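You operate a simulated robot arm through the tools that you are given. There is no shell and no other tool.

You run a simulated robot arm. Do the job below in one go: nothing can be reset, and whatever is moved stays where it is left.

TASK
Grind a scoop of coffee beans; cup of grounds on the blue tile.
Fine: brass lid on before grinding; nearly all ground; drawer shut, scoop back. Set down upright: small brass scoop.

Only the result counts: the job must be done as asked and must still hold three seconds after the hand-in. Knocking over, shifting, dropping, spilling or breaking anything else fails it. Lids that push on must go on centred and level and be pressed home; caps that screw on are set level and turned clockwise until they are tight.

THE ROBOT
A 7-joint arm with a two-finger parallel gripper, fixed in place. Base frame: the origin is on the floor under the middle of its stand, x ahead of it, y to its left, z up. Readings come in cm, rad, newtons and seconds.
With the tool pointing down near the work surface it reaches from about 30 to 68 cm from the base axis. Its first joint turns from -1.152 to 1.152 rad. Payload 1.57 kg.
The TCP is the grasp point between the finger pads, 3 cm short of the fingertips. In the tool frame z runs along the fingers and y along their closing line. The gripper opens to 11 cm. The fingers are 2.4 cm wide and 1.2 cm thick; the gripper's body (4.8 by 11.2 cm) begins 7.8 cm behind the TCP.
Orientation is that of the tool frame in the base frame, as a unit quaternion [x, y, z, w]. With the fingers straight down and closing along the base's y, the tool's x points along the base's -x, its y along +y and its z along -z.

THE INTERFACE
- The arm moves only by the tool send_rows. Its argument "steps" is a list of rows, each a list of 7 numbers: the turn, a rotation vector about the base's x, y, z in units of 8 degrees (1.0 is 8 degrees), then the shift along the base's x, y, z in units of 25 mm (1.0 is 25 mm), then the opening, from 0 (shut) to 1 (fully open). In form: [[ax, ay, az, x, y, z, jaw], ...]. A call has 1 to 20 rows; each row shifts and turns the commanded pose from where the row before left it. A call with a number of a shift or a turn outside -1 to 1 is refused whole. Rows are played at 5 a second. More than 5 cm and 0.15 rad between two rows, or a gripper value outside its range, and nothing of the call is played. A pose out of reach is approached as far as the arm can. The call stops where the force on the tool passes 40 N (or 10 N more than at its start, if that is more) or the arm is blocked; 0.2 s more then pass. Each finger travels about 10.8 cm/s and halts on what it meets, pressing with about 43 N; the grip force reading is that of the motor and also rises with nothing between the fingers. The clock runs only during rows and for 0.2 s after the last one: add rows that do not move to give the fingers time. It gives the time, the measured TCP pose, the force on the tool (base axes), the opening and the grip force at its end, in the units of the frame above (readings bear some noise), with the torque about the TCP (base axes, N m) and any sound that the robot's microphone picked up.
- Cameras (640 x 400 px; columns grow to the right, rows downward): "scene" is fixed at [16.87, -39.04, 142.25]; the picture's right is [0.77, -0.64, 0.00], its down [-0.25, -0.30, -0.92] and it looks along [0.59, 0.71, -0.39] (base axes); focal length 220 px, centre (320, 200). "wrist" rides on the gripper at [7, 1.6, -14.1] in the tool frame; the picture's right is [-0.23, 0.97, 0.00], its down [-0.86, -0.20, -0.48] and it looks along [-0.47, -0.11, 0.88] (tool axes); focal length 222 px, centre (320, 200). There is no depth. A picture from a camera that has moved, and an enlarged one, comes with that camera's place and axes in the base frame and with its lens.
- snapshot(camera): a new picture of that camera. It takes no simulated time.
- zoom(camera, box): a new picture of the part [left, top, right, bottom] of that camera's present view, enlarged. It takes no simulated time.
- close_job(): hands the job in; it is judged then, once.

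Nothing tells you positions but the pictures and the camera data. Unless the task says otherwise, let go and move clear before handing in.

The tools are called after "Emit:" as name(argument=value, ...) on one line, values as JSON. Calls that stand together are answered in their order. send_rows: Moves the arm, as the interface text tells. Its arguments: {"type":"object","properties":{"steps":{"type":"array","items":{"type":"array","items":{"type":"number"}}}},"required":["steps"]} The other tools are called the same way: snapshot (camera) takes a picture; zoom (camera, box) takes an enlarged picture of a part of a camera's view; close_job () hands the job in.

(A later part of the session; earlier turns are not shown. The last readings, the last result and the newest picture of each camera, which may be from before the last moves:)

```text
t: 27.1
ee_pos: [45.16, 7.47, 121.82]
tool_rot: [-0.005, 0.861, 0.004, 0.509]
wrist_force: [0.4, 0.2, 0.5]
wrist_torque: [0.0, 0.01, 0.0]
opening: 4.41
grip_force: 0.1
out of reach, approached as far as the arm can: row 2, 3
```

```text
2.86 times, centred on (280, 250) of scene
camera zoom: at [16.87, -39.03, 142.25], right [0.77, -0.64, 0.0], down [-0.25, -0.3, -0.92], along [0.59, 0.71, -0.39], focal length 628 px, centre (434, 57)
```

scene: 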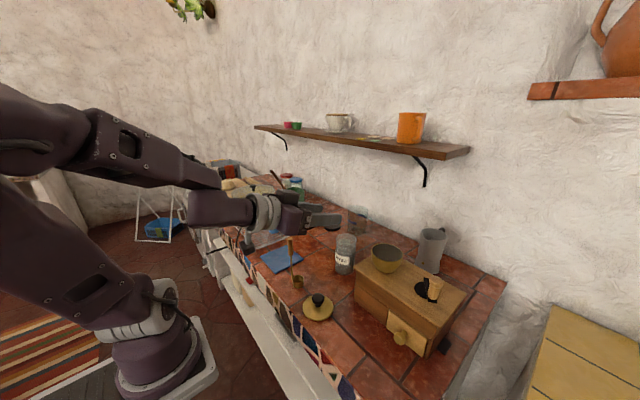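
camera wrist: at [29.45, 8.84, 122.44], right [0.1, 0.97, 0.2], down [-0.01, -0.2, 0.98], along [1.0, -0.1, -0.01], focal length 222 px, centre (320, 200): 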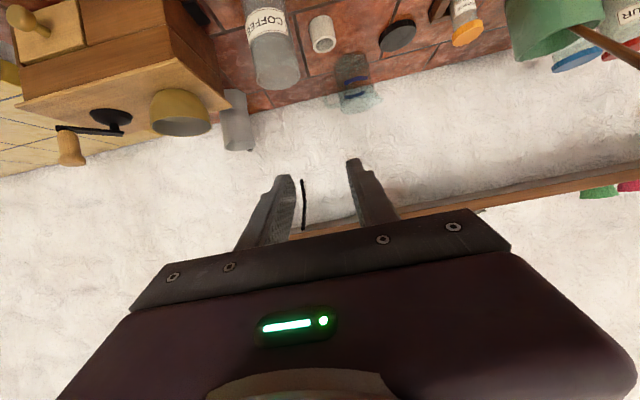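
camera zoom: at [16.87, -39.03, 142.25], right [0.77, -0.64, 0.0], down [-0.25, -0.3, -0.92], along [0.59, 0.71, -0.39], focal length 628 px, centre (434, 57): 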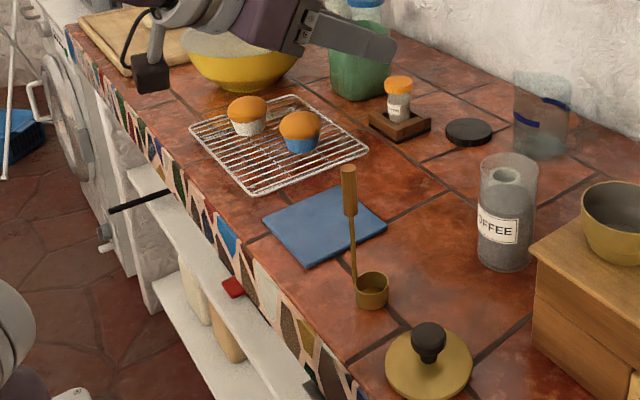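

Emit:
send_rows(steps=[[0, 1, 0, 0, 0.3, -0.5, 0.4], [0, 1, 0, 0, 0.3, -0.5, 0.4], [0, 0, 0, 0, 0, -1, 0.4], [0, 0, 0, 0, 0, -1, 0.4], [0, 0, 0, 0, 0, -1, 0.4], [0, 0, 0, 0, 0, 0, 0.4]])

Emit:
snapshot(camera="wrist")

Emit:
zoom(camera="scene", box=[200, 180, 360, 320])

```text
t: 28.4
ee_pos: [45.36, 8.8, 112.89]
tool_rot: [-0.004, 0.923, 0.004, 0.385]
wrist_force: [-0.5, -0.6, 0.5]
wrist_torque: [0.0, 0.0, 0.0]
opening: 4.42
grip_force: 0.1
out of reach, approached as far as the arm can: row 5
```

```text
taken
camera wrist: at [30.37, 10.22, 117.82], right [0.15, 0.97, 0.17], down [0.26, -0.2, 0.94], along [0.95, -0.1, -0.29], focal length 222 px, centre (320, 200)
```

wrist: 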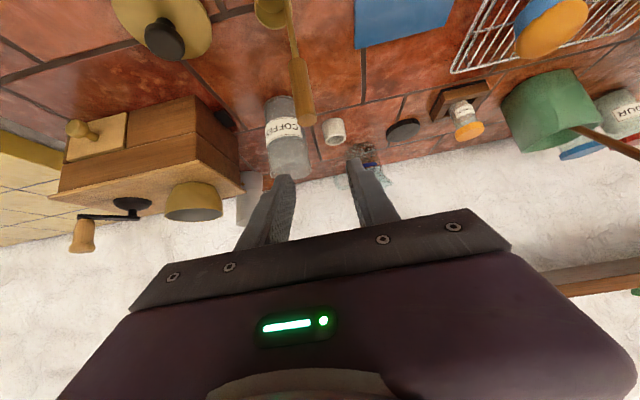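

```text
2.86 times, centred on (280, 250) of scene
camera zoom: at [16.87, -39.04, 142.25], right [0.77, -0.64, 0.0], down [-0.25, -0.3, -0.92], along [0.59, 0.71, -0.39], focal length 628 px, centre (434, 57)
```

zoom: 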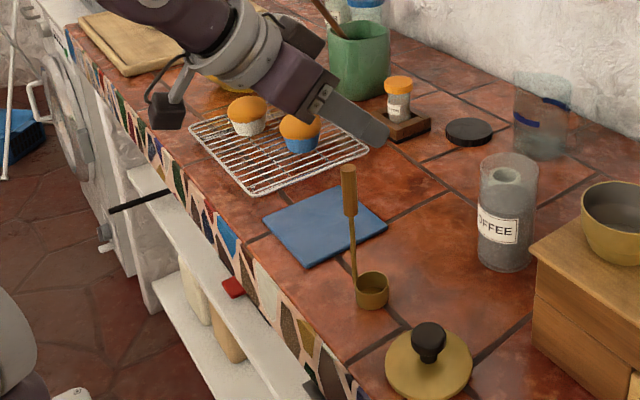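

At 45° tilt this height is the lower limit. I'll reduce the tilt to about 30° and go lower around the handle.

Emit:
send_rows(steps=[[0, 1, 0, 0, 0, 0, 0.4], [0, 0.9, 0, 0, 0, 0, 0.4], [0, 0, 0, 0, 0, -0.5, 0.4], [0, 0, 0, 0, 0, -0.5, 0.4], [0, 0, 0, 0, 0, 0, 0.4]])

Emit:
snapshot(camera="wrist")

```text
t: 29.6
ee_pos: [45.25, 8.9, 110.45]
tool_rot: [-0.003, 0.966, 0.005, 0.26]
wrist_force: [0.7, -0.1, 1.2]
wrist_torque: [0.0, -0.02, 0.0]
opening: 4.39
grip_force: 0.0
```

```text
taken
camera wrist: at [32.21, 10.38, 119.06], right [0.19, 0.97, 0.12], down [0.5, -0.2, 0.84], along [0.84, -0.1, -0.53], focal length 222 px, centre (320, 200)
```

wrist: 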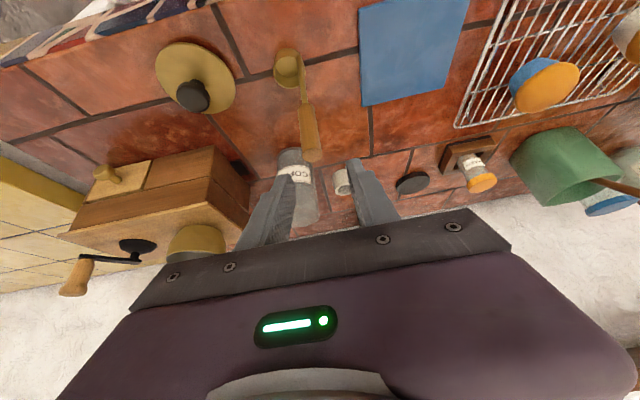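

Emit:
send_rows(steps=[[0, 0, 0, 0.05, 0, -0.6, 0.4], [0, 0, 0, 0.05, 0, -0.6, 0.4], [0, 0, 0, 0, 0, -0.6, 0.4], [0, 0, 0, 0, 0, -0.6, 0.4], [0, 0, 0, 0, 0, -0.5, 0.4], [0, 0, 0, 0, 0, 0, 0.4]])

Emit:
snapshot(camera="wrist")

Emit:
zoom(camera="scene", box=[240, 220, 360, 320])

```text
t: 31.1
ee_pos: [45.85, 9.14, 103.59]
tool_rot: [-0.003, 0.966, 0.005, 0.26]
wrist_force: [-0.6, -0.7, -0.6]
wrist_torque: [-0.02, -0.01, -0.02]
opening: 4.41
grip_force: 0.0
out of reach, approached as far as the arm can: row 4
```

```text
taken
camera wrist: at [32.82, 10.64, 112.38], right [0.19, 0.97, 0.12], down [0.5, -0.2, 0.84], along [0.84, -0.1, -0.53], focal length 222 px, centre (320, 200)
```

wrist: 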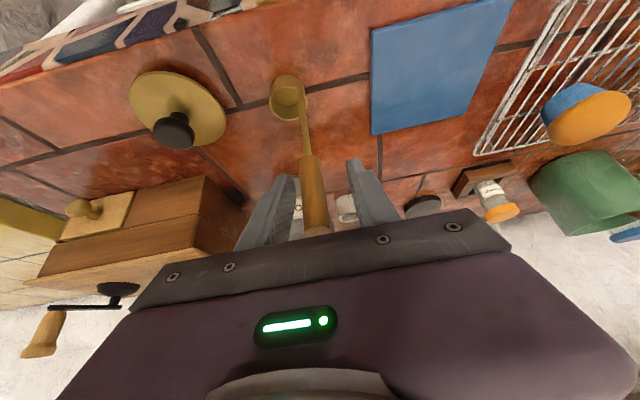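

```text
4.00 times, centred on (300, 270) of scene
camera zoom: at [16.87, -39.04, 142.25], right [0.77, -0.64, 0.0], down [-0.25, -0.3, -0.92], along [0.59, 0.71, -0.39], focal length 880 px, centre (400, -80)
```

zoom: 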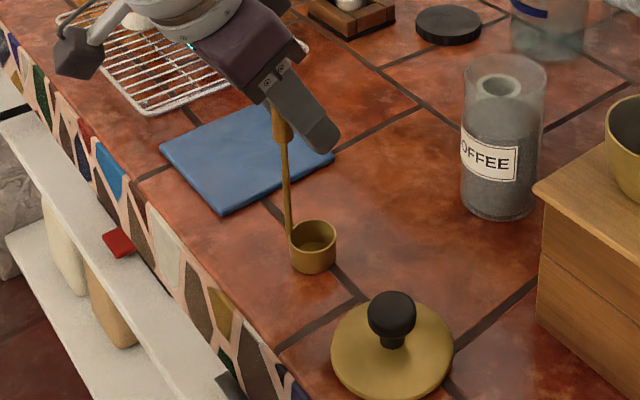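

The arm can't bend outward past its forearm line, so pointing the tool sideways should allow a horizontal grip. I'll back off the scoop and test that attitude (tool pointing right, then rolled) in free space before touching it.

Emit:
send_rows(steps=[[0, 0, 0, 0, 0, 1, 0.4], [0, 0, 0, 0, 0, 1, 0.4], [0, 0.95, 0, 0, 0, 1, 0.4], [0, 0.95, 0, 0, 0, 1, 0.4], [0, 0.95, 0, 0, 0, 1, 0.4], [0, 0.95, 0, 0, 0, 1, 0.4], [0, 0, -1, 0, -0.9, 0, 0.4], [0, 0, -1, 0, -0.9, 0, 0.4], [0, 0, -1, 0.4, -0.9, 0, 0.4], [0, 0, -1, 0.4, -0.9, 0, 0.4], [0, 0, -1, 0.4, -0.9, 0, 0.4], [0, 0, -1, 0.4, -0.9, 0, 0.4], [0, 0, -1, 0.4, -0.9, 0, 0.4], [0, 0, -1, 0.4, -0.9, 0, 0.4]])

Emit:
send_rows(steps=[[-0.9, -0.43, 0, 0, -0.3, 0, 0.4], [-0.9, -0.43, 0, 0, -0.3, 0, 0.4], [-0.9, -0.43, 0, 0, -0.3, 0, 0.4], [-0.9, -0.43, 0, 0, -0.3, 0, 0.4], [-0.9, -0.43, 0, 0, -0.3, 0, 0.4], [-0.9, -0.43, 0, 0, -0.3, 0, 0.4], [-0.9, -0.43, 0, 0, -0.3, 0, 0.4], [-0.9, -0.43, 0, 0, -0.3, 0, 0.4], [-0.9, -0.43, 0, 0, 0, 0, 0.4], [0, 0, 0, 0, 0, 0, 0.4]])

Emit:
snapshot(camera="scene")

Emit:
snapshot(camera="wrist")

```text
t: 34.0
ee_pos: [52.01, -8.8, 118.64]
tool_rot: [0.528, 0.849, 0.006, 0.001]
wrist_force: [-0.3, -0.8, 0.0]
wrist_torque: [0.02, 0.01, 0.02]
opening: 4.4
grip_force: 0.2
```

```text
t: 36.2
ee_pos: [51.83, -14.71, 118.48]
tool_rot: [0.426, 0.69, -0.311, 0.495]
wrist_force: [0.8, 0.4, 1.4]
wrist_torque: [0.0, -0.01, -0.02]
opening: 4.37
grip_force: 0.1
```

```text
taken
```

scene: 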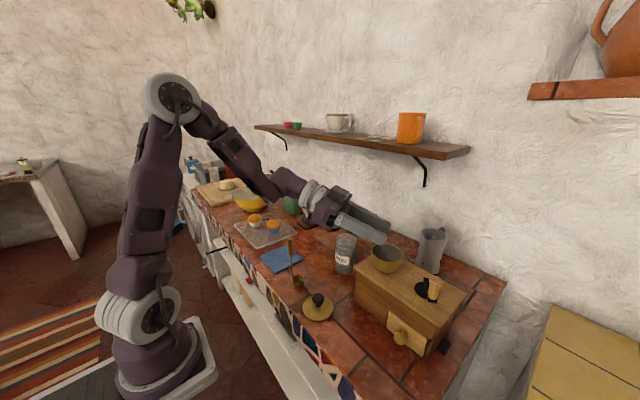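

```text
taken
camera wrist: at [46.43, -0.06, 116.4], right [0.91, 0.37, 0.21], down [-0.25, 0.08, 0.96], along [0.34, -0.93, 0.17], focal length 222 px, centre (320, 200)
```

wrist: 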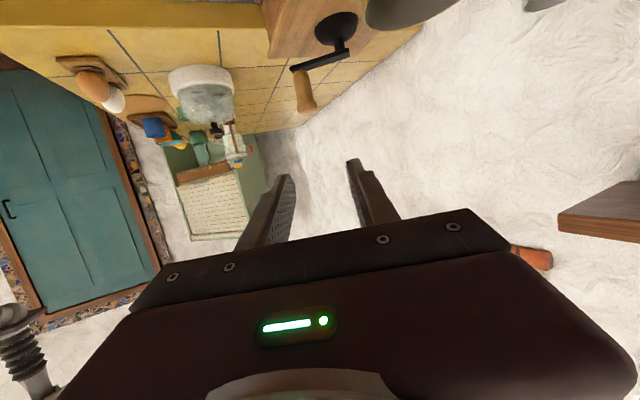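

Sideways pointing works. I'll test the pour roll of 112° about the tool's horizontal direction.

Emit:
send_rows(steps=[[0.44, -0.89, 0, 0, 0, 0, 0.4], [0.44, -0.89, 0, 0, 0, 0, 0.4], [0.44, -0.89, 0, 0, 0, 0, 0.4], [0.44, -0.89, 0, 0, 0, 0, 0.4], [0.44, -0.89, 0, 0, 0, 0, 0.4], [0.44, -0.89, 0, 0, 0, 0, 0.4], [0.44, -0.89, 0, 0, 0, 0, 0.4], [0.44, -0.89, 0, 0, 0, 0, 0.4], [0.44, -0.89, 0, 0, 0, 0, 0.4], [0.44, -0.89, 0, 0, 0, 0, 0.4], [0.44, -0.89, 0, 0, 0, 0, 0.4], [0.44, -0.89, 0, 0, 0, 0, 0.4], [0.44, -0.89, 0, 0, 0, 0, 0.4], [0.44, -0.89, 0, 0, 0, 0, 0.4], [0, 0, 0, 0, 0, 0, 0.4]])

Emit:
snapshot(camera="scene")

Emit:
snapshot(camera="wrist")

```text
t: 39.5
ee_pos: [51.96, -14.5, 117.83]
tool_rot: [0.501, 0.631, -0.192, 0.561]
wrist_force: [-0.7, 0.2, -0.6]
wrist_torque: [0.0, -0.02, 0.03]
opening: 4.41
grip_force: 0.0
out of reach, approached as far as the arm can: row 3, 4, 5, 6, 7, 8, 9, 10, 11, 12, 13, 14
```

```text
taken
```

scene: 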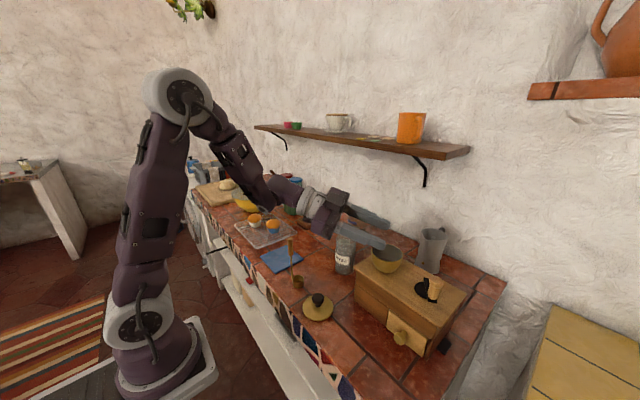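

```text
taken
camera wrist: at [47.12, 0.39, 116.23], right [0.79, 0.32, 0.52], down [-0.53, -0.06, 0.85], along [0.3, -0.95, 0.12], focal length 222 px, centre (320, 200)
```

wrist: 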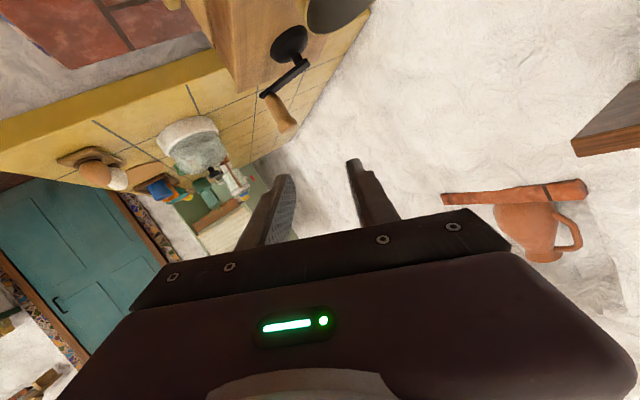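

Roll in that sense hits the last joint's limit, so I should use the gripper flipped 180° about its own axis. I'll roll the other way to get there.

Emit:
send_rows(steps=[[-0.51, 0.8, 0.29, 0, 0, 0, 0.4], [-0.51, 0.8, 0.29, 0, 0, 0, 0.4], [-0.51, 0.8, 0.29, 0, 0, 0, 0.4], [-0.51, 0.8, 0.29, 0, 0, 0, 0.4], [-0.51, 0.8, 0.29, 0, 0, 0, 0.4], [-0.51, 0.8, 0.29, 0, 0, 0, 0.4], [-0.51, 0.8, 0.29, 0, 0, 0, 0.4], [-0.51, 0.8, 0.29, 0, 0, 0, 0.4], [-0.51, 0.8, 0.29, 0, 0, 0, 0.4], [-0.51, 0.8, 0.29, 0, 0, 0, 0.4], [-0.51, 0.8, 0.29, 0, 0, 0, 0.4], [-0.51, 0.8, 0.29, 0, 0, 0, 0.4], [-0.51, 0.8, 0.29, 0, 0, 0, 0.4], [-0.51, 0.8, 0.29, 0, 0, 0, 0.4], [-0.51, 0.8, 0.29, 0, 0, 0, 0.4], [-0.51, 0.8, 0.29, 0, 0, 0, 0.4], [-0.51, 0.8, 0.29, 0, 0, 0, 0.4], [-0.51, 0.8, 0.29, 0, 0, 0, 0.4], [-0.51, 0.8, 0.29, 0, 0, 0, 0.4], [-0.51, 0.8, 0.29, 0, 0, 0, 0.4]])

Emit:
snapshot(camera="scene")

Emit:
snapshot(camera="wrist")

```text
t: 43.6
ee_pos: [52.08, -14.58, 117.78]
tool_rot: [-0.524, 0.608, -0.59, -0.088]
wrist_force: [-0.4, 0.0, -0.1]
wrist_torque: [0.04, 0.04, -0.01]
opening: 4.4
grip_force: 0.0
```

```text
taken
```

scene: 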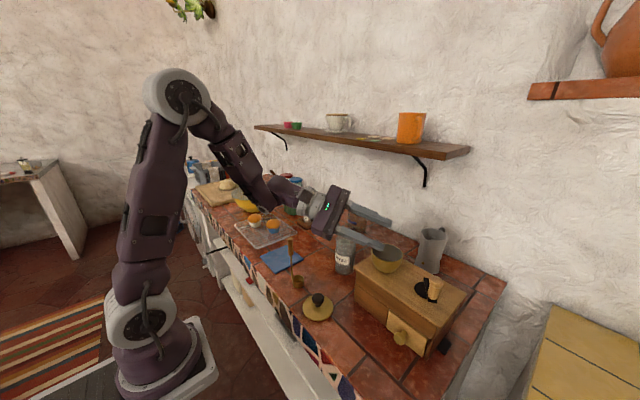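

```text
taken
camera wrist: at [40.68, -7.29, 125.9], right [-0.62, -0.12, -0.77], down [0.27, 0.89, -0.36], along [0.73, -0.44, -0.52], focal length 222 px, centre (320, 200)
```

wrist: 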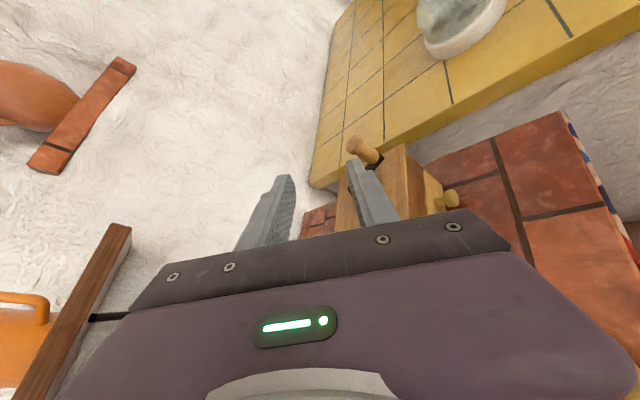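

That works without limits. I'll finish the roll so the closing line is horizontal with the camera on top, and move to a pre-grasp spot on the far-left side of the scoop.

Emit:
send_rows(steps=[[-0.51, 0.81, 0.29, 0, 0.8, 0, 0.4], [-0.51, 0.81, 0.29, -0.3, 0.9, 0, 0.4], [-0.51, 0.81, 0.29, -0.3, 0.9, 0, 0.4], [-0.51, 0.81, 0.29, -0.3, 0.9, 0, 0.4], [-0.51, 0.81, 0.29, -0.3, 0.9, 0, 0.4], [0, 0, 0, -0.3, 0.9, 0, 0.4], [0, 0, 0, -0.3, 0.9, 0, 0.4], [0, 0, 0, -0.3, 0.9, -0.2, 0.4], [0, 0, 0, -0.3, 0.9, -0.2, 0.4], [0, 0, 0, -0.4, 0.9, -0.2, 0.4], [0, 0, 0, -0.5, 0.9, -0.2, 0.4], [0, 0, 0, -0.5, 0.9, -0.2, 0.4], [0, 0, 0, -0.5, 0.9, -0.2, 0.4], [0, 0, 0, -0.5, 0.8, -0.2, 0.4]])

Emit:
snapshot(camera="scene")

Emit:
snapshot(camera="wrist")

```text
t: 46.6
ee_pos: [40.03, 16.37, 114.31]
tool_rot: [0.7, -0.392, 0.524, 0.285]
wrist_force: [0.3, -0.1, 0.0]
wrist_torque: [-0.02, 0.02, 0.01]
opening: 4.37
grip_force: 0.1
```

```text
taken
```

scene: 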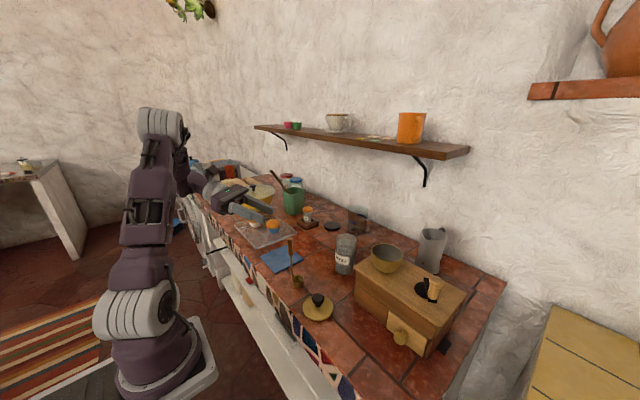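

```text
taken
camera wrist: at [32.45, 25.22, 125.02], right [-0.86, -0.46, -0.23], down [-0.2, 0.71, -0.68], along [0.47, -0.54, -0.7], focal length 222 px, centre (320, 200)
```

wrist: 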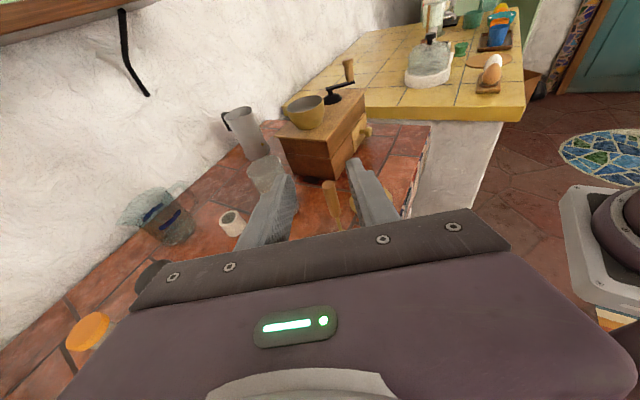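

Emit:
zoom(camera="wrist", box=[270, 150, 410, 240])

Emit:
zoom(camera="wrist", box=[190, 60, 400, 200])

```text
4.44 times, centred on (340, 195) of wrist
camera zoom: at [32.45, 25.22, 125.02], right [-0.86, -0.46, -0.23], down [-0.2, 0.71, -0.68], along [0.47, -0.54, -0.7], focal length 987 px, centre (231, 222)
```

zoom: 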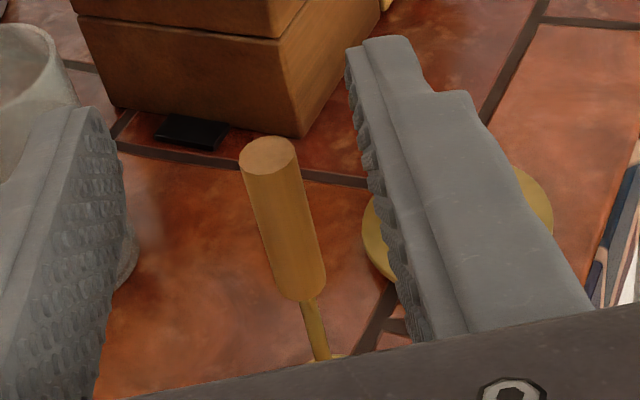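

```text
2.86 times, centred on (295, 130) of wrist
camera zoom: at [32.45, 25.22, 125.02], right [-0.86, -0.46, -0.23], down [-0.2, 0.71, -0.68], along [0.47, -0.54, -0.7], focal length 635 px, centre (391, 400)
```

zoom: 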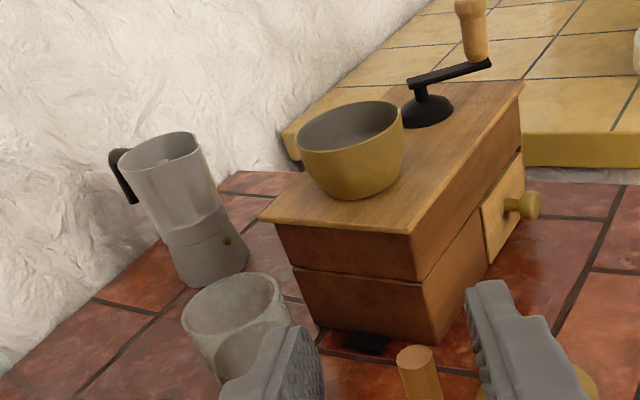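

The handle top triangulates to about (45.0, 8.7, 106.8). I'll descend to grip height while still back from it.

Emit:
send_rows(steps=[[0, 0, 0, 0, 0, -0.9, 0.4], [0, 0, 0, 0, 0, -0.9, 0.4], [0, 0, 0, 0, 0, -0.9, 0.4], [0, 0, 0, 0, 0, -0.9, 0.4], [0, 0, 0, 0, 0, -0.7, 0.4], [0, 0, 0, 0, 0, 0, 0.4]])

Emit:
snapshot(camera="wrist")

Emit:
zoom(camera="scene", box=[200, 180, 360, 320])

```text
t: 48.0
ee_pos: [40.11, 16.52, 103.38]
tool_rot: [0.701, -0.392, 0.524, 0.285]
wrist_force: [0.2, 0.5, 0.7]
wrist_torque: [0.0, -0.02, -0.01]
opening: 4.42
grip_force: 0.1
```

```text
taken
camera wrist: at [32.61, 25.34, 114.09], right [-0.86, -0.46, -0.23], down [-0.2, 0.71, -0.68], along [0.47, -0.54, -0.7], focal length 222 px, centre (320, 200)
```

wrist: 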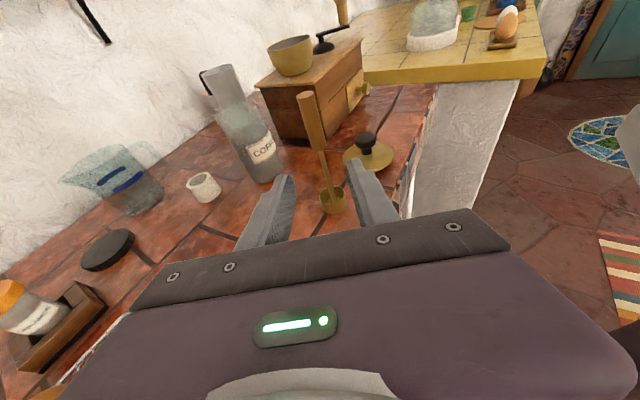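

```text
2.86 times, centred on (280, 250) of scene
camera zoom: at [16.87, -39.04, 142.25], right [0.77, -0.64, 0.0], down [-0.25, -0.3, -0.92], along [0.59, 0.71, -0.39], focal length 628 px, centre (434, 57)
```

zoom: 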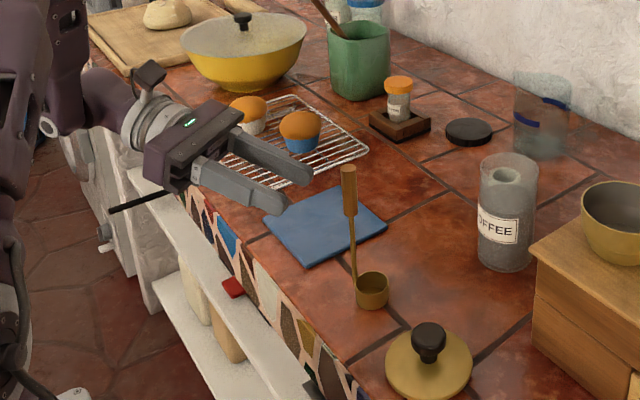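

Emit:
zoom(camera="wrist", box=[170, 30, 400, 220])

```text
2.11 times, centred on (285, 125) of wrist
camera zoom: at [32.61, 25.34, 114.09], right [-0.86, -0.46, -0.23], down [-0.2, 0.71, -0.68], along [0.47, -0.54, -0.7], focal length 468 px, centre (394, 358)
```

zoom: 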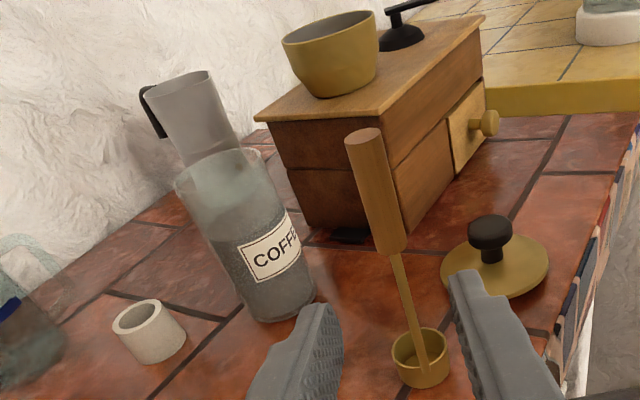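

The view is clear. I'll advance toward the handle along the tool direction, stopping a little short to check alignment.

Emit:
send_rows(steps=[[0, 0, 0, 0.4, -0.64, 0, 0.4], [0, 0, 0, 0.4, -0.64, 0, 0.4], [0, 0, 0, 0.4, -0.64, 0, 0.4], [0, 0, 0, 0.4, -0.64, 0, 0.4], [0, 0, 0, 0, 0, 0, 0.4]])

Emit:
zoom(camera="wrist", box=[220, 50, 420, 250])

Emit:
zoom(camera="scene", box=[240, 210, 360, 320])

```text
t: 49.2
ee_pos: [44.22, 10.1, 103.53]
tool_rot: [0.7, -0.391, 0.525, 0.285]
wrist_force: [-0.7, -0.2, 1.1]
wrist_torque: [-0.01, 0.03, 0.0]
opening: 4.39
grip_force: 0.1
```

```text
2.00 times, centred on (320, 150) of wrist
camera zoom: at [36.62, 18.8, 114.22], right [-0.86, -0.46, -0.23], down [-0.2, 0.71, -0.68], along [0.47, -0.54, -0.7], focal length 444 px, centre (320, 300)
```

zoom: 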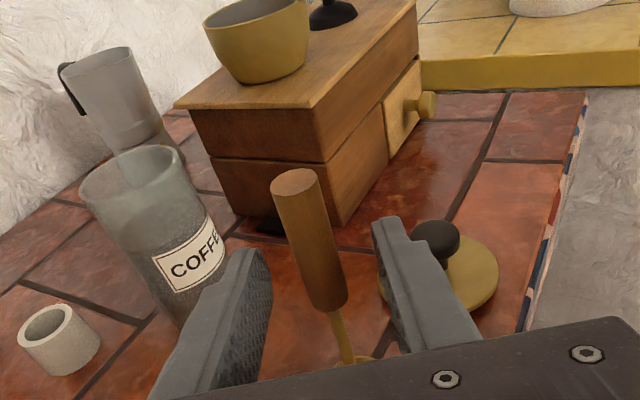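

```text
3.64 times, centred on (300, 265) of scene
camera zoom: at [16.87, -39.04, 142.25], right [0.77, -0.64, 0.0], down [-0.25, -0.3, -0.92], along [0.59, 0.71, -0.39], focal length 800 px, centre (393, -36)
```

zoom: 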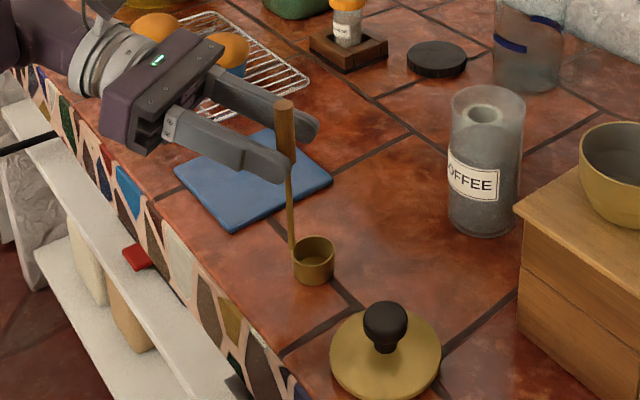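

Emit:
send_rows(steps=[[0, 0, 0, 0.18, -0.32, 0, 0.4], [0, 0, 0, 0.18, -0.32, 0, 0.4], [0, 0, 0, 0, 0, 0, 0.25], [0, 0, 0, 0, 0, 0, 0.18]])

Emit:
zoom(camera="wrist", box=[220, 50, 420, 250])

```text
t: 50.2
ee_pos: [45.11, 8.42, 103.49]
tool_rot: [0.7, -0.392, 0.524, 0.285]
wrist_force: [0.8, 1.0, 0.1]
wrist_torque: [0.02, -0.01, -0.01]
opening: 1.97
grip_force: 0.1
```

```text
2.00 times, centred on (320, 150) of wrist
camera zoom: at [37.54, 17.22, 114.26], right [-0.86, -0.46, -0.23], down [-0.2, 0.71, -0.68], along [0.47, -0.54, -0.7], focal length 444 px, centre (320, 300)
```

zoom: 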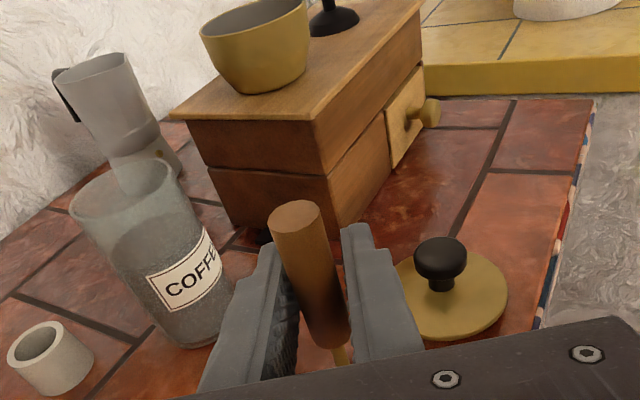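

The handle is centred between the pads. I'll close firmly and lift a little.

Emit:
send_rows(steps=[[0, 0, 0, 0, 0, 0, 0.05], [0, 0, 0, 0, 0, 0, 0.05], [0, 0, 0, 0, 0, 0.3, 0.05], [0, 0, 0, 0, 0, 0.4, 0.05], [0, 0, 0, 0, 0, 0.4, 0.05], [0, 0, 0, 0, 0, 0.4, 0.05]])

Emit:
snapshot(camera="wrist")

Emit:
zoom(camera="scene", box=[240, 200, 360, 320])

```text
t: 51.6
ee_pos: [45.0, 8.51, 107.22]
tool_rot: [0.701, -0.392, 0.524, 0.285]
wrist_force: [-0.2, 0.2, -1.9]
wrist_torque: [0.0, 0.02, -0.02]
opening: 1.52
grip_force: 30.8
```

```text
taken
camera wrist: at [37.54, 17.32, 117.97], right [-0.86, -0.46, -0.23], down [-0.2, 0.71, -0.68], along [0.47, -0.54, -0.7], focal length 222 px, centre (320, 200)
```

wrist: 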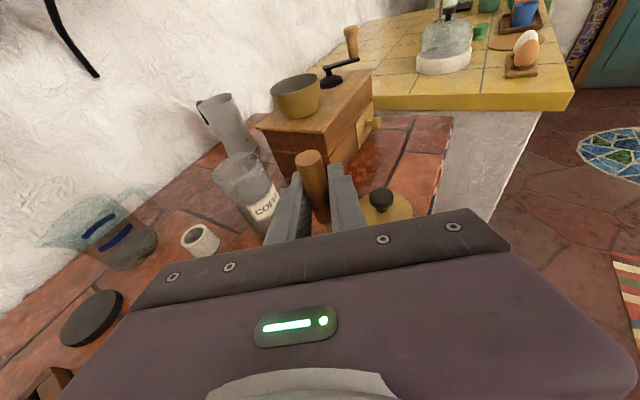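

```text
3.33 times, centred on (300, 260) of scene
camera zoom: at [16.87, -39.04, 142.25], right [0.77, -0.64, 0.0], down [-0.25, -0.3, -0.92], along [0.59, 0.71, -0.39], focal length 733 px, centre (387, 0)
```

zoom: 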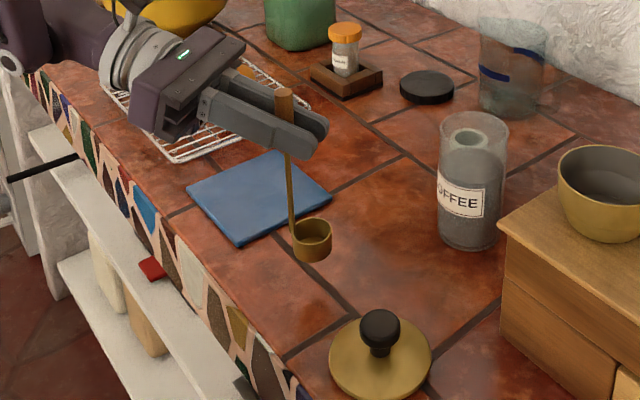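

The scoop is held. I'll raise it and carry it above the jar.

Emit:
send_rows(steps=[[0, 0, 0, 0, 0, 0.9, 0.05], [0, 0, 0, 0, 0, 0.9, 0.05], [0, 0, 0, 0, 0, 0.9, 0.05], [0, 0, 0, 0, 0, 0.9, 0.05], [0, 0, 0, 0, 0, 0.8, 0.05], [0, 0, 0, 0.6, -0.13, 0, 0.05], [0, 0, 0, 0.8, -0.17, 0, 0.05], [0, 0, 0, 0.8, -0.17, 0, 0.05], [0, 0, 0, 0.8, -0.17, 0, 0.05], [0, 0, 0, 0.8, -0.17, 0, 0.05], [0, 0, 0, 0.8, -0.17, 0, 0.05], [0, 0, 0, 0.8, -0.17, 0, 0.05], [0, 0, 0, 0.8, -0.17, 0, 0.05], [0, 0, 0, 0.5, -0.1, 0, 0.05], [0, 0, 0, 0, 0, 0, 0.05]])

Emit:
snapshot(camera="wrist")

Emit:
zoom(camera="scene", box=[270, 180, 410, 290])

```text
t: 54.9
ee_pos: [61.88, 5.04, 118.2]
tool_rot: [0.7, -0.392, 0.524, 0.285]
wrist_force: [0.0, -1.1, -0.8]
wrist_torque: [0.01, -0.01, -0.01]
opening: 1.57
grip_force: 31.0
```

```text
taken
camera wrist: at [54.24, 13.79, 128.96], right [-0.86, -0.46, -0.23], down [-0.2, 0.71, -0.68], along [0.47, -0.54, -0.7], focal length 222 px, centre (320, 200)
```

wrist: 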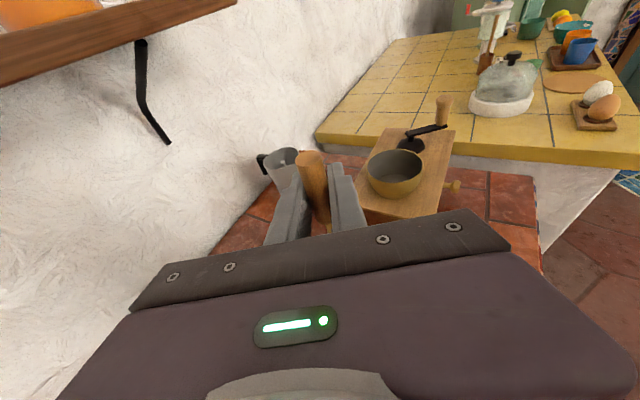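

```text
3.64 times, centred on (340, 235) of scene
camera zoom: at [16.87, -39.04, 142.25], right [0.77, -0.64, 0.0], down [-0.25, -0.3, -0.92], along [0.59, 0.71, -0.39], focal length 800 px, centre (247, 73)
```

zoom: 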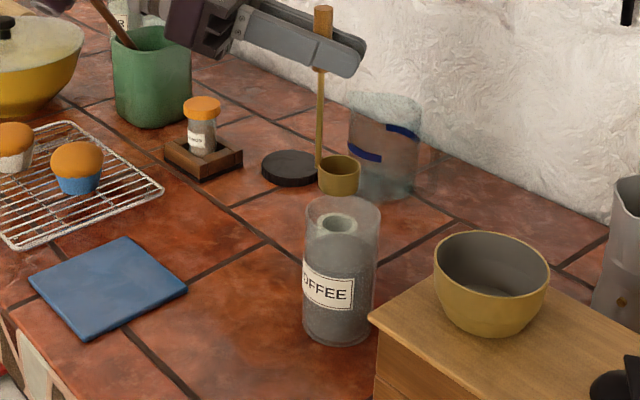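

Emit:
zoom(camera="scene", box=[315, 205, 375, 285])

Emit:
zoom(camera="wrist", box=[250, 130, 350, 230])

```text
5.00 times, centred on (345, 245) of scene
camera zoom: at [16.87, -39.04, 142.25], right [0.77, -0.64, 0.0], down [-0.25, -0.3, -0.92], along [0.59, 0.71, -0.39], focal length 1099 px, centre (195, -25)
```

zoom: 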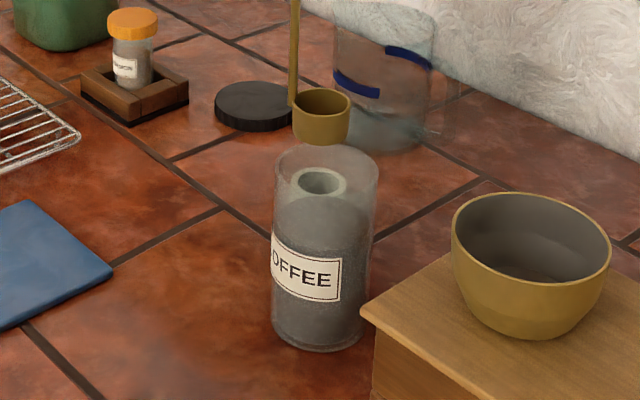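

```text
4.00 times, centred on (300, 180) of wrist
camera zoom: at [54.24, 13.79, 128.96], right [-0.86, -0.46, -0.23], down [-0.2, 0.71, -0.68], along [0.47, -0.54, -0.7], focal length 888 px, centre (400, 280)
```

zoom: 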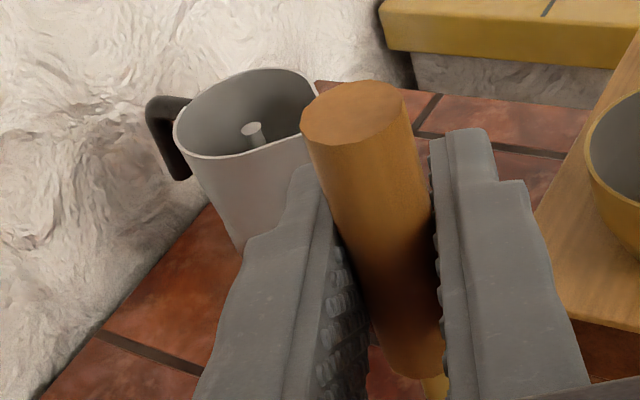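

The cup lines up over the jar mouth (jar centre ≈ (62.8, 3.1), rim z≈102). I'll fine-adjust and lower it to just above the beans.

Emit:
send_rows(steps=[[0, 0, 0, 0.08, -0.14, 0, 0.05], [0, 0, 0, 0, 0, -0.5, 0.05], [0, 0, 0, 0, 0, -0.5, 0.05], [0, 0, 0, 0, 0, -0.5, 0.05], [0, 0, 0, 0, 0, -0.4, 0.05], [0, 0, 0, 0, 0, -0.4, 0.05], [0, 0, 0, 0, 0, 0, 0.05]])

Emit:
zoom(camera="scene", box=[315, 205, 375, 285])

```text
t: 56.5
ee_pos: [61.99, 4.66, 112.45]
tool_rot: [0.7, -0.392, 0.524, 0.285]
wrist_force: [-0.3, -1.0, -1.1]
wrist_torque: [0.03, 0.01, 0.01]
opening: 1.53
grip_force: 31.2
```

```text
5.00 times, centred on (345, 245) of scene
camera zoom: at [16.87, -39.04, 142.25], right [0.77, -0.64, 0.0], down [-0.25, -0.3, -0.92], along [0.59, 0.71, -0.39], focal length 1099 px, centre (195, -25)
```

zoom: 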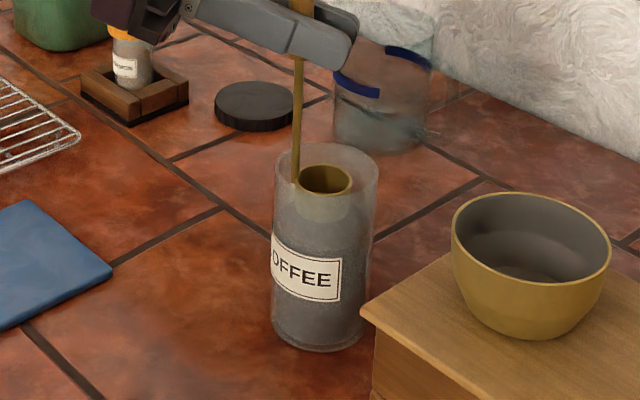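

Emit:
send_rows(steps=[[0, 0, 0, 0, 0, -0.25, 0.05], [0, 0, 0, 0, 0, -0.25, 0.05], [0, 0, 0, 0, 0, -0.25, 0.05], [0, 0, 0, 0, 0, -0.25, 0.05], [0, 0, 0, 0, 0, 0, 0.05]])

Emit:
zoom(camera="scene", box=[315, 205, 375, 285])

```text
t: 57.6
ee_pos: [61.88, 4.66, 110.07]
tool_rot: [0.701, -0.392, 0.523, 0.285]
wrist_force: [0.1, 0.5, -1.9]
wrist_torque: [0.04, 0.02, 0.03]
opening: 1.55
grip_force: 31.4
```

```text
5.00 times, centred on (345, 245) of scene
camera zoom: at [16.87, -39.04, 142.25], right [0.77, -0.64, 0.0], down [-0.25, -0.3, -0.92], along [0.59, 0.71, -0.39], focal length 1099 px, centre (195, -25)
```

zoom: 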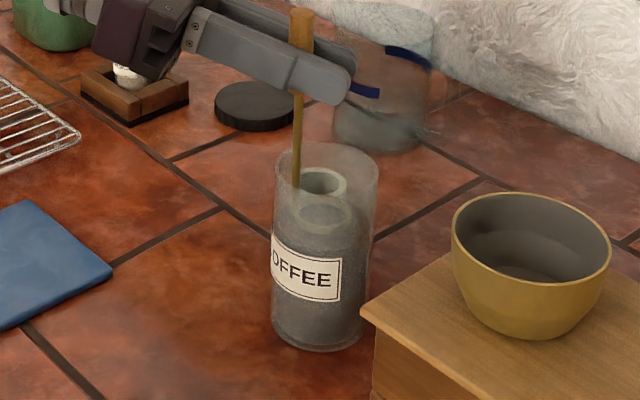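

No resistance so far. I'll go deeper so the rim is well under the bean surface.

Emit:
send_rows(steps=[[0, 0, 0, 0, 0, -0.25, 0.05], [0, 0, 0, 0, 0, -0.25, 0.05], [0, 0, 0, 0, 0, -0.25, 0.05], [0, 0, 0, 0, 0, -0.25, 0.05], [0, 0, 0, 0, 0, -0.25, 0.05], [0, 0, 0, 0, 0, 0, 0.05]])

Emit:
zoom(camera="scene", box=[315, 205, 375, 285])

```text
t: 59.0
ee_pos: [61.93, 4.62, 106.99]
tool_rot: [0.7, -0.392, 0.524, 0.285]
wrist_force: [-0.5, 0.1, -1.8]
wrist_torque: [0.0, 0.01, 0.03]
opening: 1.57
grip_force: 31.3
```

```text
5.00 times, centred on (345, 245) of scene
camera zoom: at [16.87, -39.04, 142.25], right [0.77, -0.64, 0.0], down [-0.25, -0.3, -0.92], along [0.59, 0.71, -0.39], focal length 1099 px, centre (195, -25)
```

zoom: 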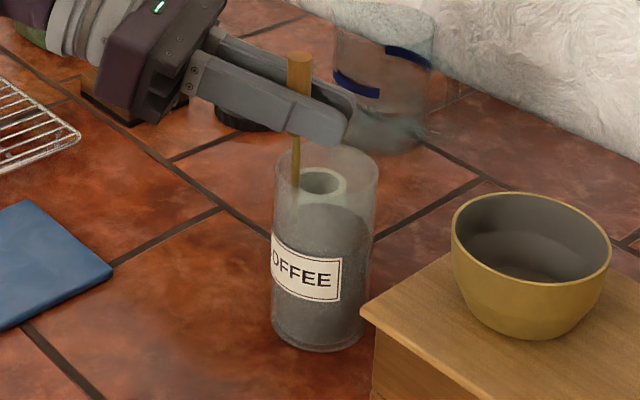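

The cup is submerged. I'll pause briefly, then lift it straight up slowly and check the fill.

Emit:
send_rows(steps=[[0, 0, 0, 0, 0, 0, 0.05], [0, 0, 0, 0, 0, 0, 0.05], [0, 0, 0, 0, 0, 0.2, 0.05], [0, 0, 0, 0, 0, 0.3, 0.05], [0, 0, 0, 0, 0, 0.3, 0.05], [0, 0, 0, 0, 0, 0.3, 0.05], [0, 0, 0, 0, 0, 0.4, 0.05], [0, 0, 0, 0, 0, 0.4, 0.05], [0, 0, 0, 0, 0, 0.4, 0.05], [0, 0, 0, 0, 0, 0.5, 0.05], [0, 0, 0, 0, 0, 0.5, 0.05], [0, 0, 0, 0, 0, 0.5, 0.05], [0, 0, 0, 0, 0, 0.5, 0.05], [0, 0, 0, 0, 0, 0.5, 0.05], [0, 0, 0, 0, 0, 0, 0.05]])

Emit:
zoom(camera="scene", box=[315, 195, 375, 275])

Emit:
snapshot(camera="wrist")

```text
t: 62.2
ee_pos: [61.97, 4.74, 118.86]
tool_rot: [0.701, -0.392, 0.524, 0.285]
wrist_force: [-0.9, 0.2, -1.1]
wrist_torque: [-0.02, -0.03, 0.01]
opening: 1.53
grip_force: 31.0
```

```text
5.00 times, centred on (345, 235) of scene
camera zoom: at [16.87, -39.04, 142.25], right [0.77, -0.64, 0.0], down [-0.25, -0.3, -0.92], along [0.59, 0.71, -0.39], focal length 1099 px, centre (195, 25)
```

zoom: 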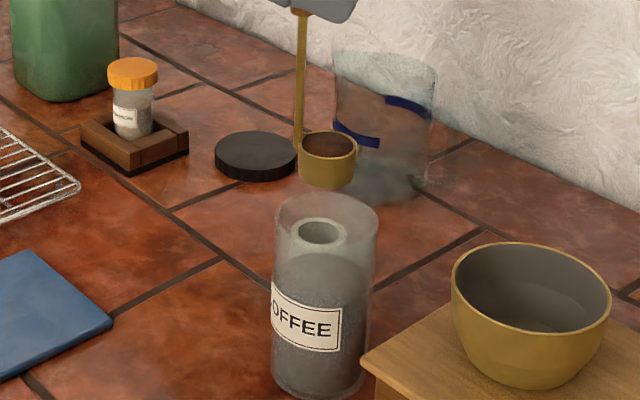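

```text
taken
camera wrist: at [54.42, 13.48, 129.6], right [-0.86, -0.46, -0.23], down [-0.2, 0.71, -0.68], along [0.47, -0.54, -0.7], focal length 222 px, centre (320, 200)
```

wrist: 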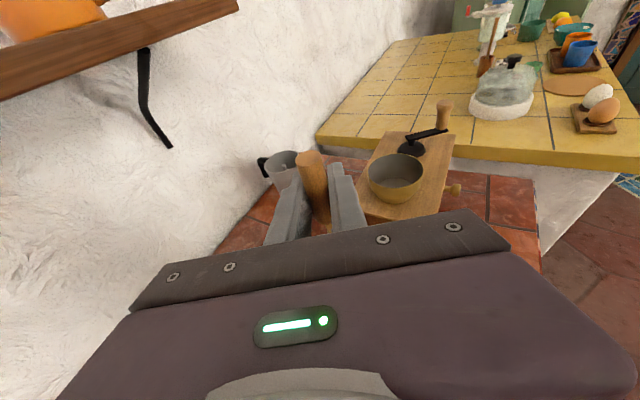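

The scoop is full of beans. I'll zoom in on the hopper to fix its position before pouring.

Emit:
zoom(camera="wrist", box=[340, 80, 480, 220])

Emit:
zoom(camera="scene", box=[350, 225, 450, 300])

```text
2.86 times, centred on (410, 150) of wrist
camera zoom: at [54.42, 13.48, 129.6], right [-0.86, -0.46, -0.23], down [-0.2, 0.71, -0.68], along [0.47, -0.54, -0.7], focal length 635 px, centre (63, 343)
```

zoom: 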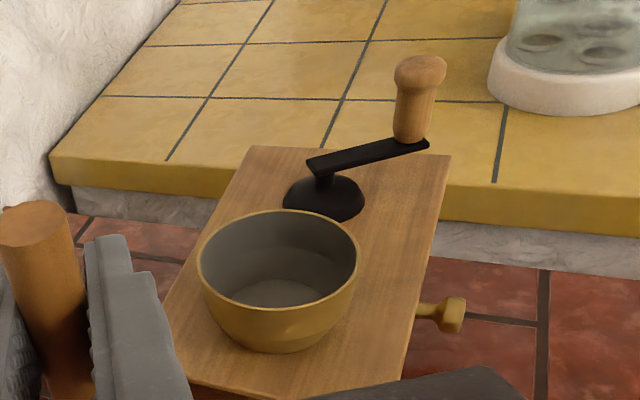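

```text
5.33 times, centred on (400, 262) of scene
camera zoom: at [16.87, -39.04, 142.25], right [0.77, -0.64, 0.0], down [-0.25, -0.3, -0.92], along [0.59, 0.71, -0.39], focal length 1173 px, centre (-107, -133)
```

zoom: 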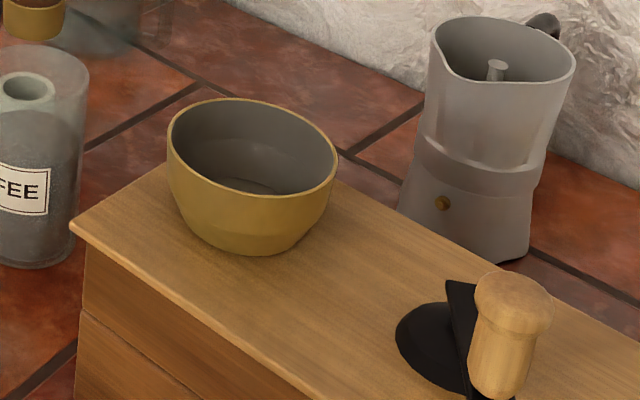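

The hopper rim centre triangulates to (61.6, −13.3, 106.3). I'll raise slightly and carry the full scoop level to above the hopper.

Emit:
send_rows(steps=[[0, 0, 0, 0, 0, 0.4, 0.05], [0, 0, 0, 0, 0, 0.4, 0.05], [0, 0, 0, 0, -0.2, 0.3, 0.05], [0, 0, 0, 0, -0.5, 0, 0.05], [0, 0, 0, 0, -0.7, 0, 0.05], [0, 0, 0, -0.03, -0.7, 0, 0.05], [0, 0, 0, -0.03, -0.7, 0, 0.05], [0, 0, 0, -0.03, -0.7, 0, 0.05], [0, 0, 0, -0.05, -0.7, 0, 0.05], [0, 0, 0, 0, -0.7, 0, 0.05], [0, 0, 0, 0, -0.7, 0, 0.05], [0, 0, 0, 0, -0.4, 0, 0.05], [0, 0, 0, 0, -0.2, 0, 0.05], [0, 0, 0, 0, 0, 0, 0.05]])

Emit:
zoom(camera="scene", box=[320, 180, 480, 300])

Emit:
snapshot(camera="wrist")

```text
t: 65.2
ee_pos: [61.75, -10.9, 121.75]
tool_rot: [0.701, -0.392, 0.524, 0.284]
wrist_force: [0.3, -0.2, -1.6]
wrist_torque: [0.04, 0.0, 0.02]
opening: 1.51
grip_force: 30.9
```

```text
3.33 times, centred on (400, 240) of scene
camera zoom: at [16.87, -39.04, 142.25], right [0.77, -0.64, 0.0], down [-0.25, -0.3, -0.92], along [0.59, 0.71, -0.39], focal length 733 px, centre (53, 67)
```

zoom: 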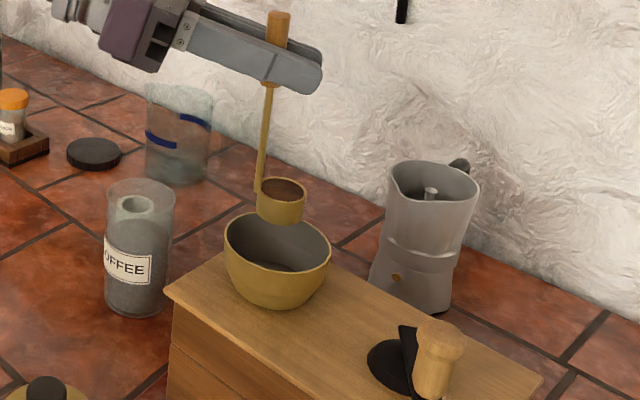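

```text
taken
camera wrist: at [54.14, -2.11, 132.48], right [-0.86, -0.46, -0.23], down [-0.2, 0.71, -0.68], along [0.47, -0.54, -0.7], focal length 222 px, centre (320, 200)
```

wrist: 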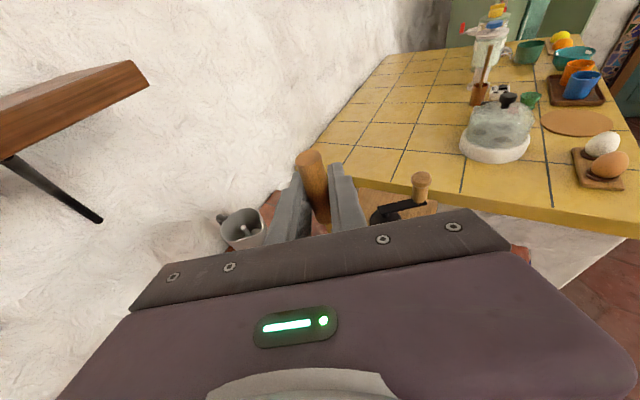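

The cup is over the hopper. I'll begin tilting gradually with the lip kept over the bowl, checking partway.

Emit:
send_rows(steps=[[0.2665, -0.423, 0, -0.248, -0.156, 0, 0.05], [0.2665, -0.423, 0, -0.248, -0.156, 0, 0.05], [0.2665, -0.423, 0, -0.25, -0.158, -0.064, 0.05], [0.2665, -0.423, 0, -0.25, -0.158, -0.064, 0.05], [0.2665, -0.423, 0, -0.228, -0.144, -0.11, 0.05], [0.2665, -0.423, 0, -0.228, -0.144, -0.11, 0.05], [0.2665, -0.423, 0, -0.222, -0.14, -0.152, 0.05], [0.2665, -0.423, 0, -0.222, -0.14, -0.152, 0.05]])

Emit:
zoom(camera="scene", box=[320, 180, 480, 300])

```text
t: 67.0
ee_pos: [56.87, -13.94, 120.08]
tool_rot: [0.593, -0.52, 0.609, 0.079]
wrist_force: [-0.1, 0.6, -2.0]
wrist_torque: [-0.04, 0.04, -0.02]
opening: 1.55
grip_force: 30.8
```

```text
3.33 times, centred on (400, 240) of scene
camera zoom: at [16.87, -39.04, 142.25], right [0.77, -0.64, 0.0], down [-0.25, -0.3, -0.92], along [0.59, 0.71, -0.39], focal length 733 px, centre (53, 67)
```

zoom: 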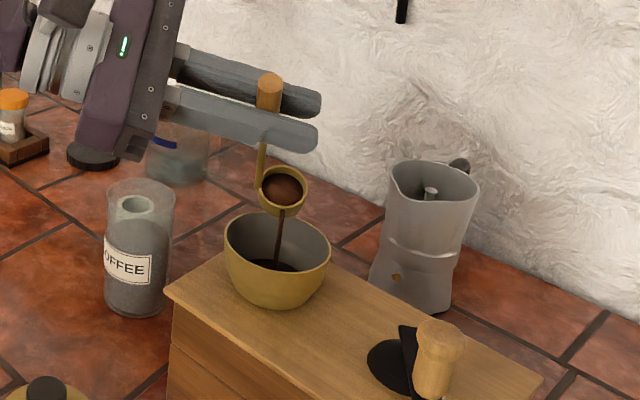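

Beans are streaming into the bowl. I'll continue the tilt.

Emit:
send_rows(steps=[[0.2665, -0.423, 0, -0.21, -0.132, -0.192, 0.05], [0.2665, -0.423, 0, -0.21, -0.132, -0.192, 0.05], [0.2665, -0.423, 0, -0.19, -0.12, -0.232, 0.05], [0.2665, -0.423, 0, -0.19, -0.12, -0.232, 0.05], [0.2665, -0.423, 0, -0.184, -0.116, -0.268, 0.05], [0.2665, -0.423, 0, -0.184, -0.116, -0.268, 0.05]])

Emit:
zoom(camera="scene", box=[320, 180, 480, 300])

```text
t: 68.5
ee_pos: [53.9, -15.84, 116.61]
tool_rot: [0.483, -0.589, 0.643, -0.081]
wrist_force: [-0.6, 0.1, -2.2]
wrist_torque: [-0.05, 0.11, 0.01]
opening: 1.55
grip_force: 30.8
```

```text
3.33 times, centred on (400, 240) of scene
camera zoom: at [16.87, -39.04, 142.25], right [0.77, -0.64, 0.0], down [-0.25, -0.3, -0.92], along [0.59, 0.71, -0.39], focal length 733 px, centre (53, 67)
```

zoom: 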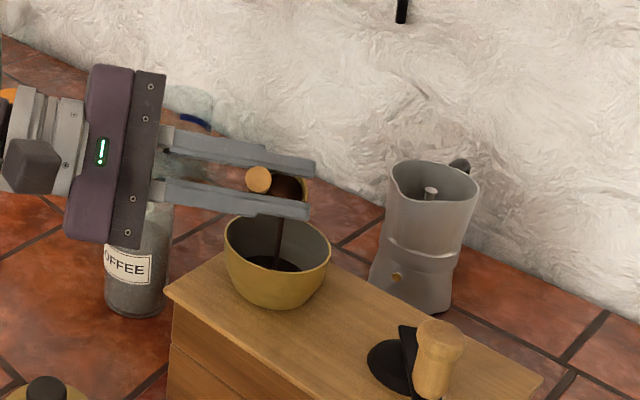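

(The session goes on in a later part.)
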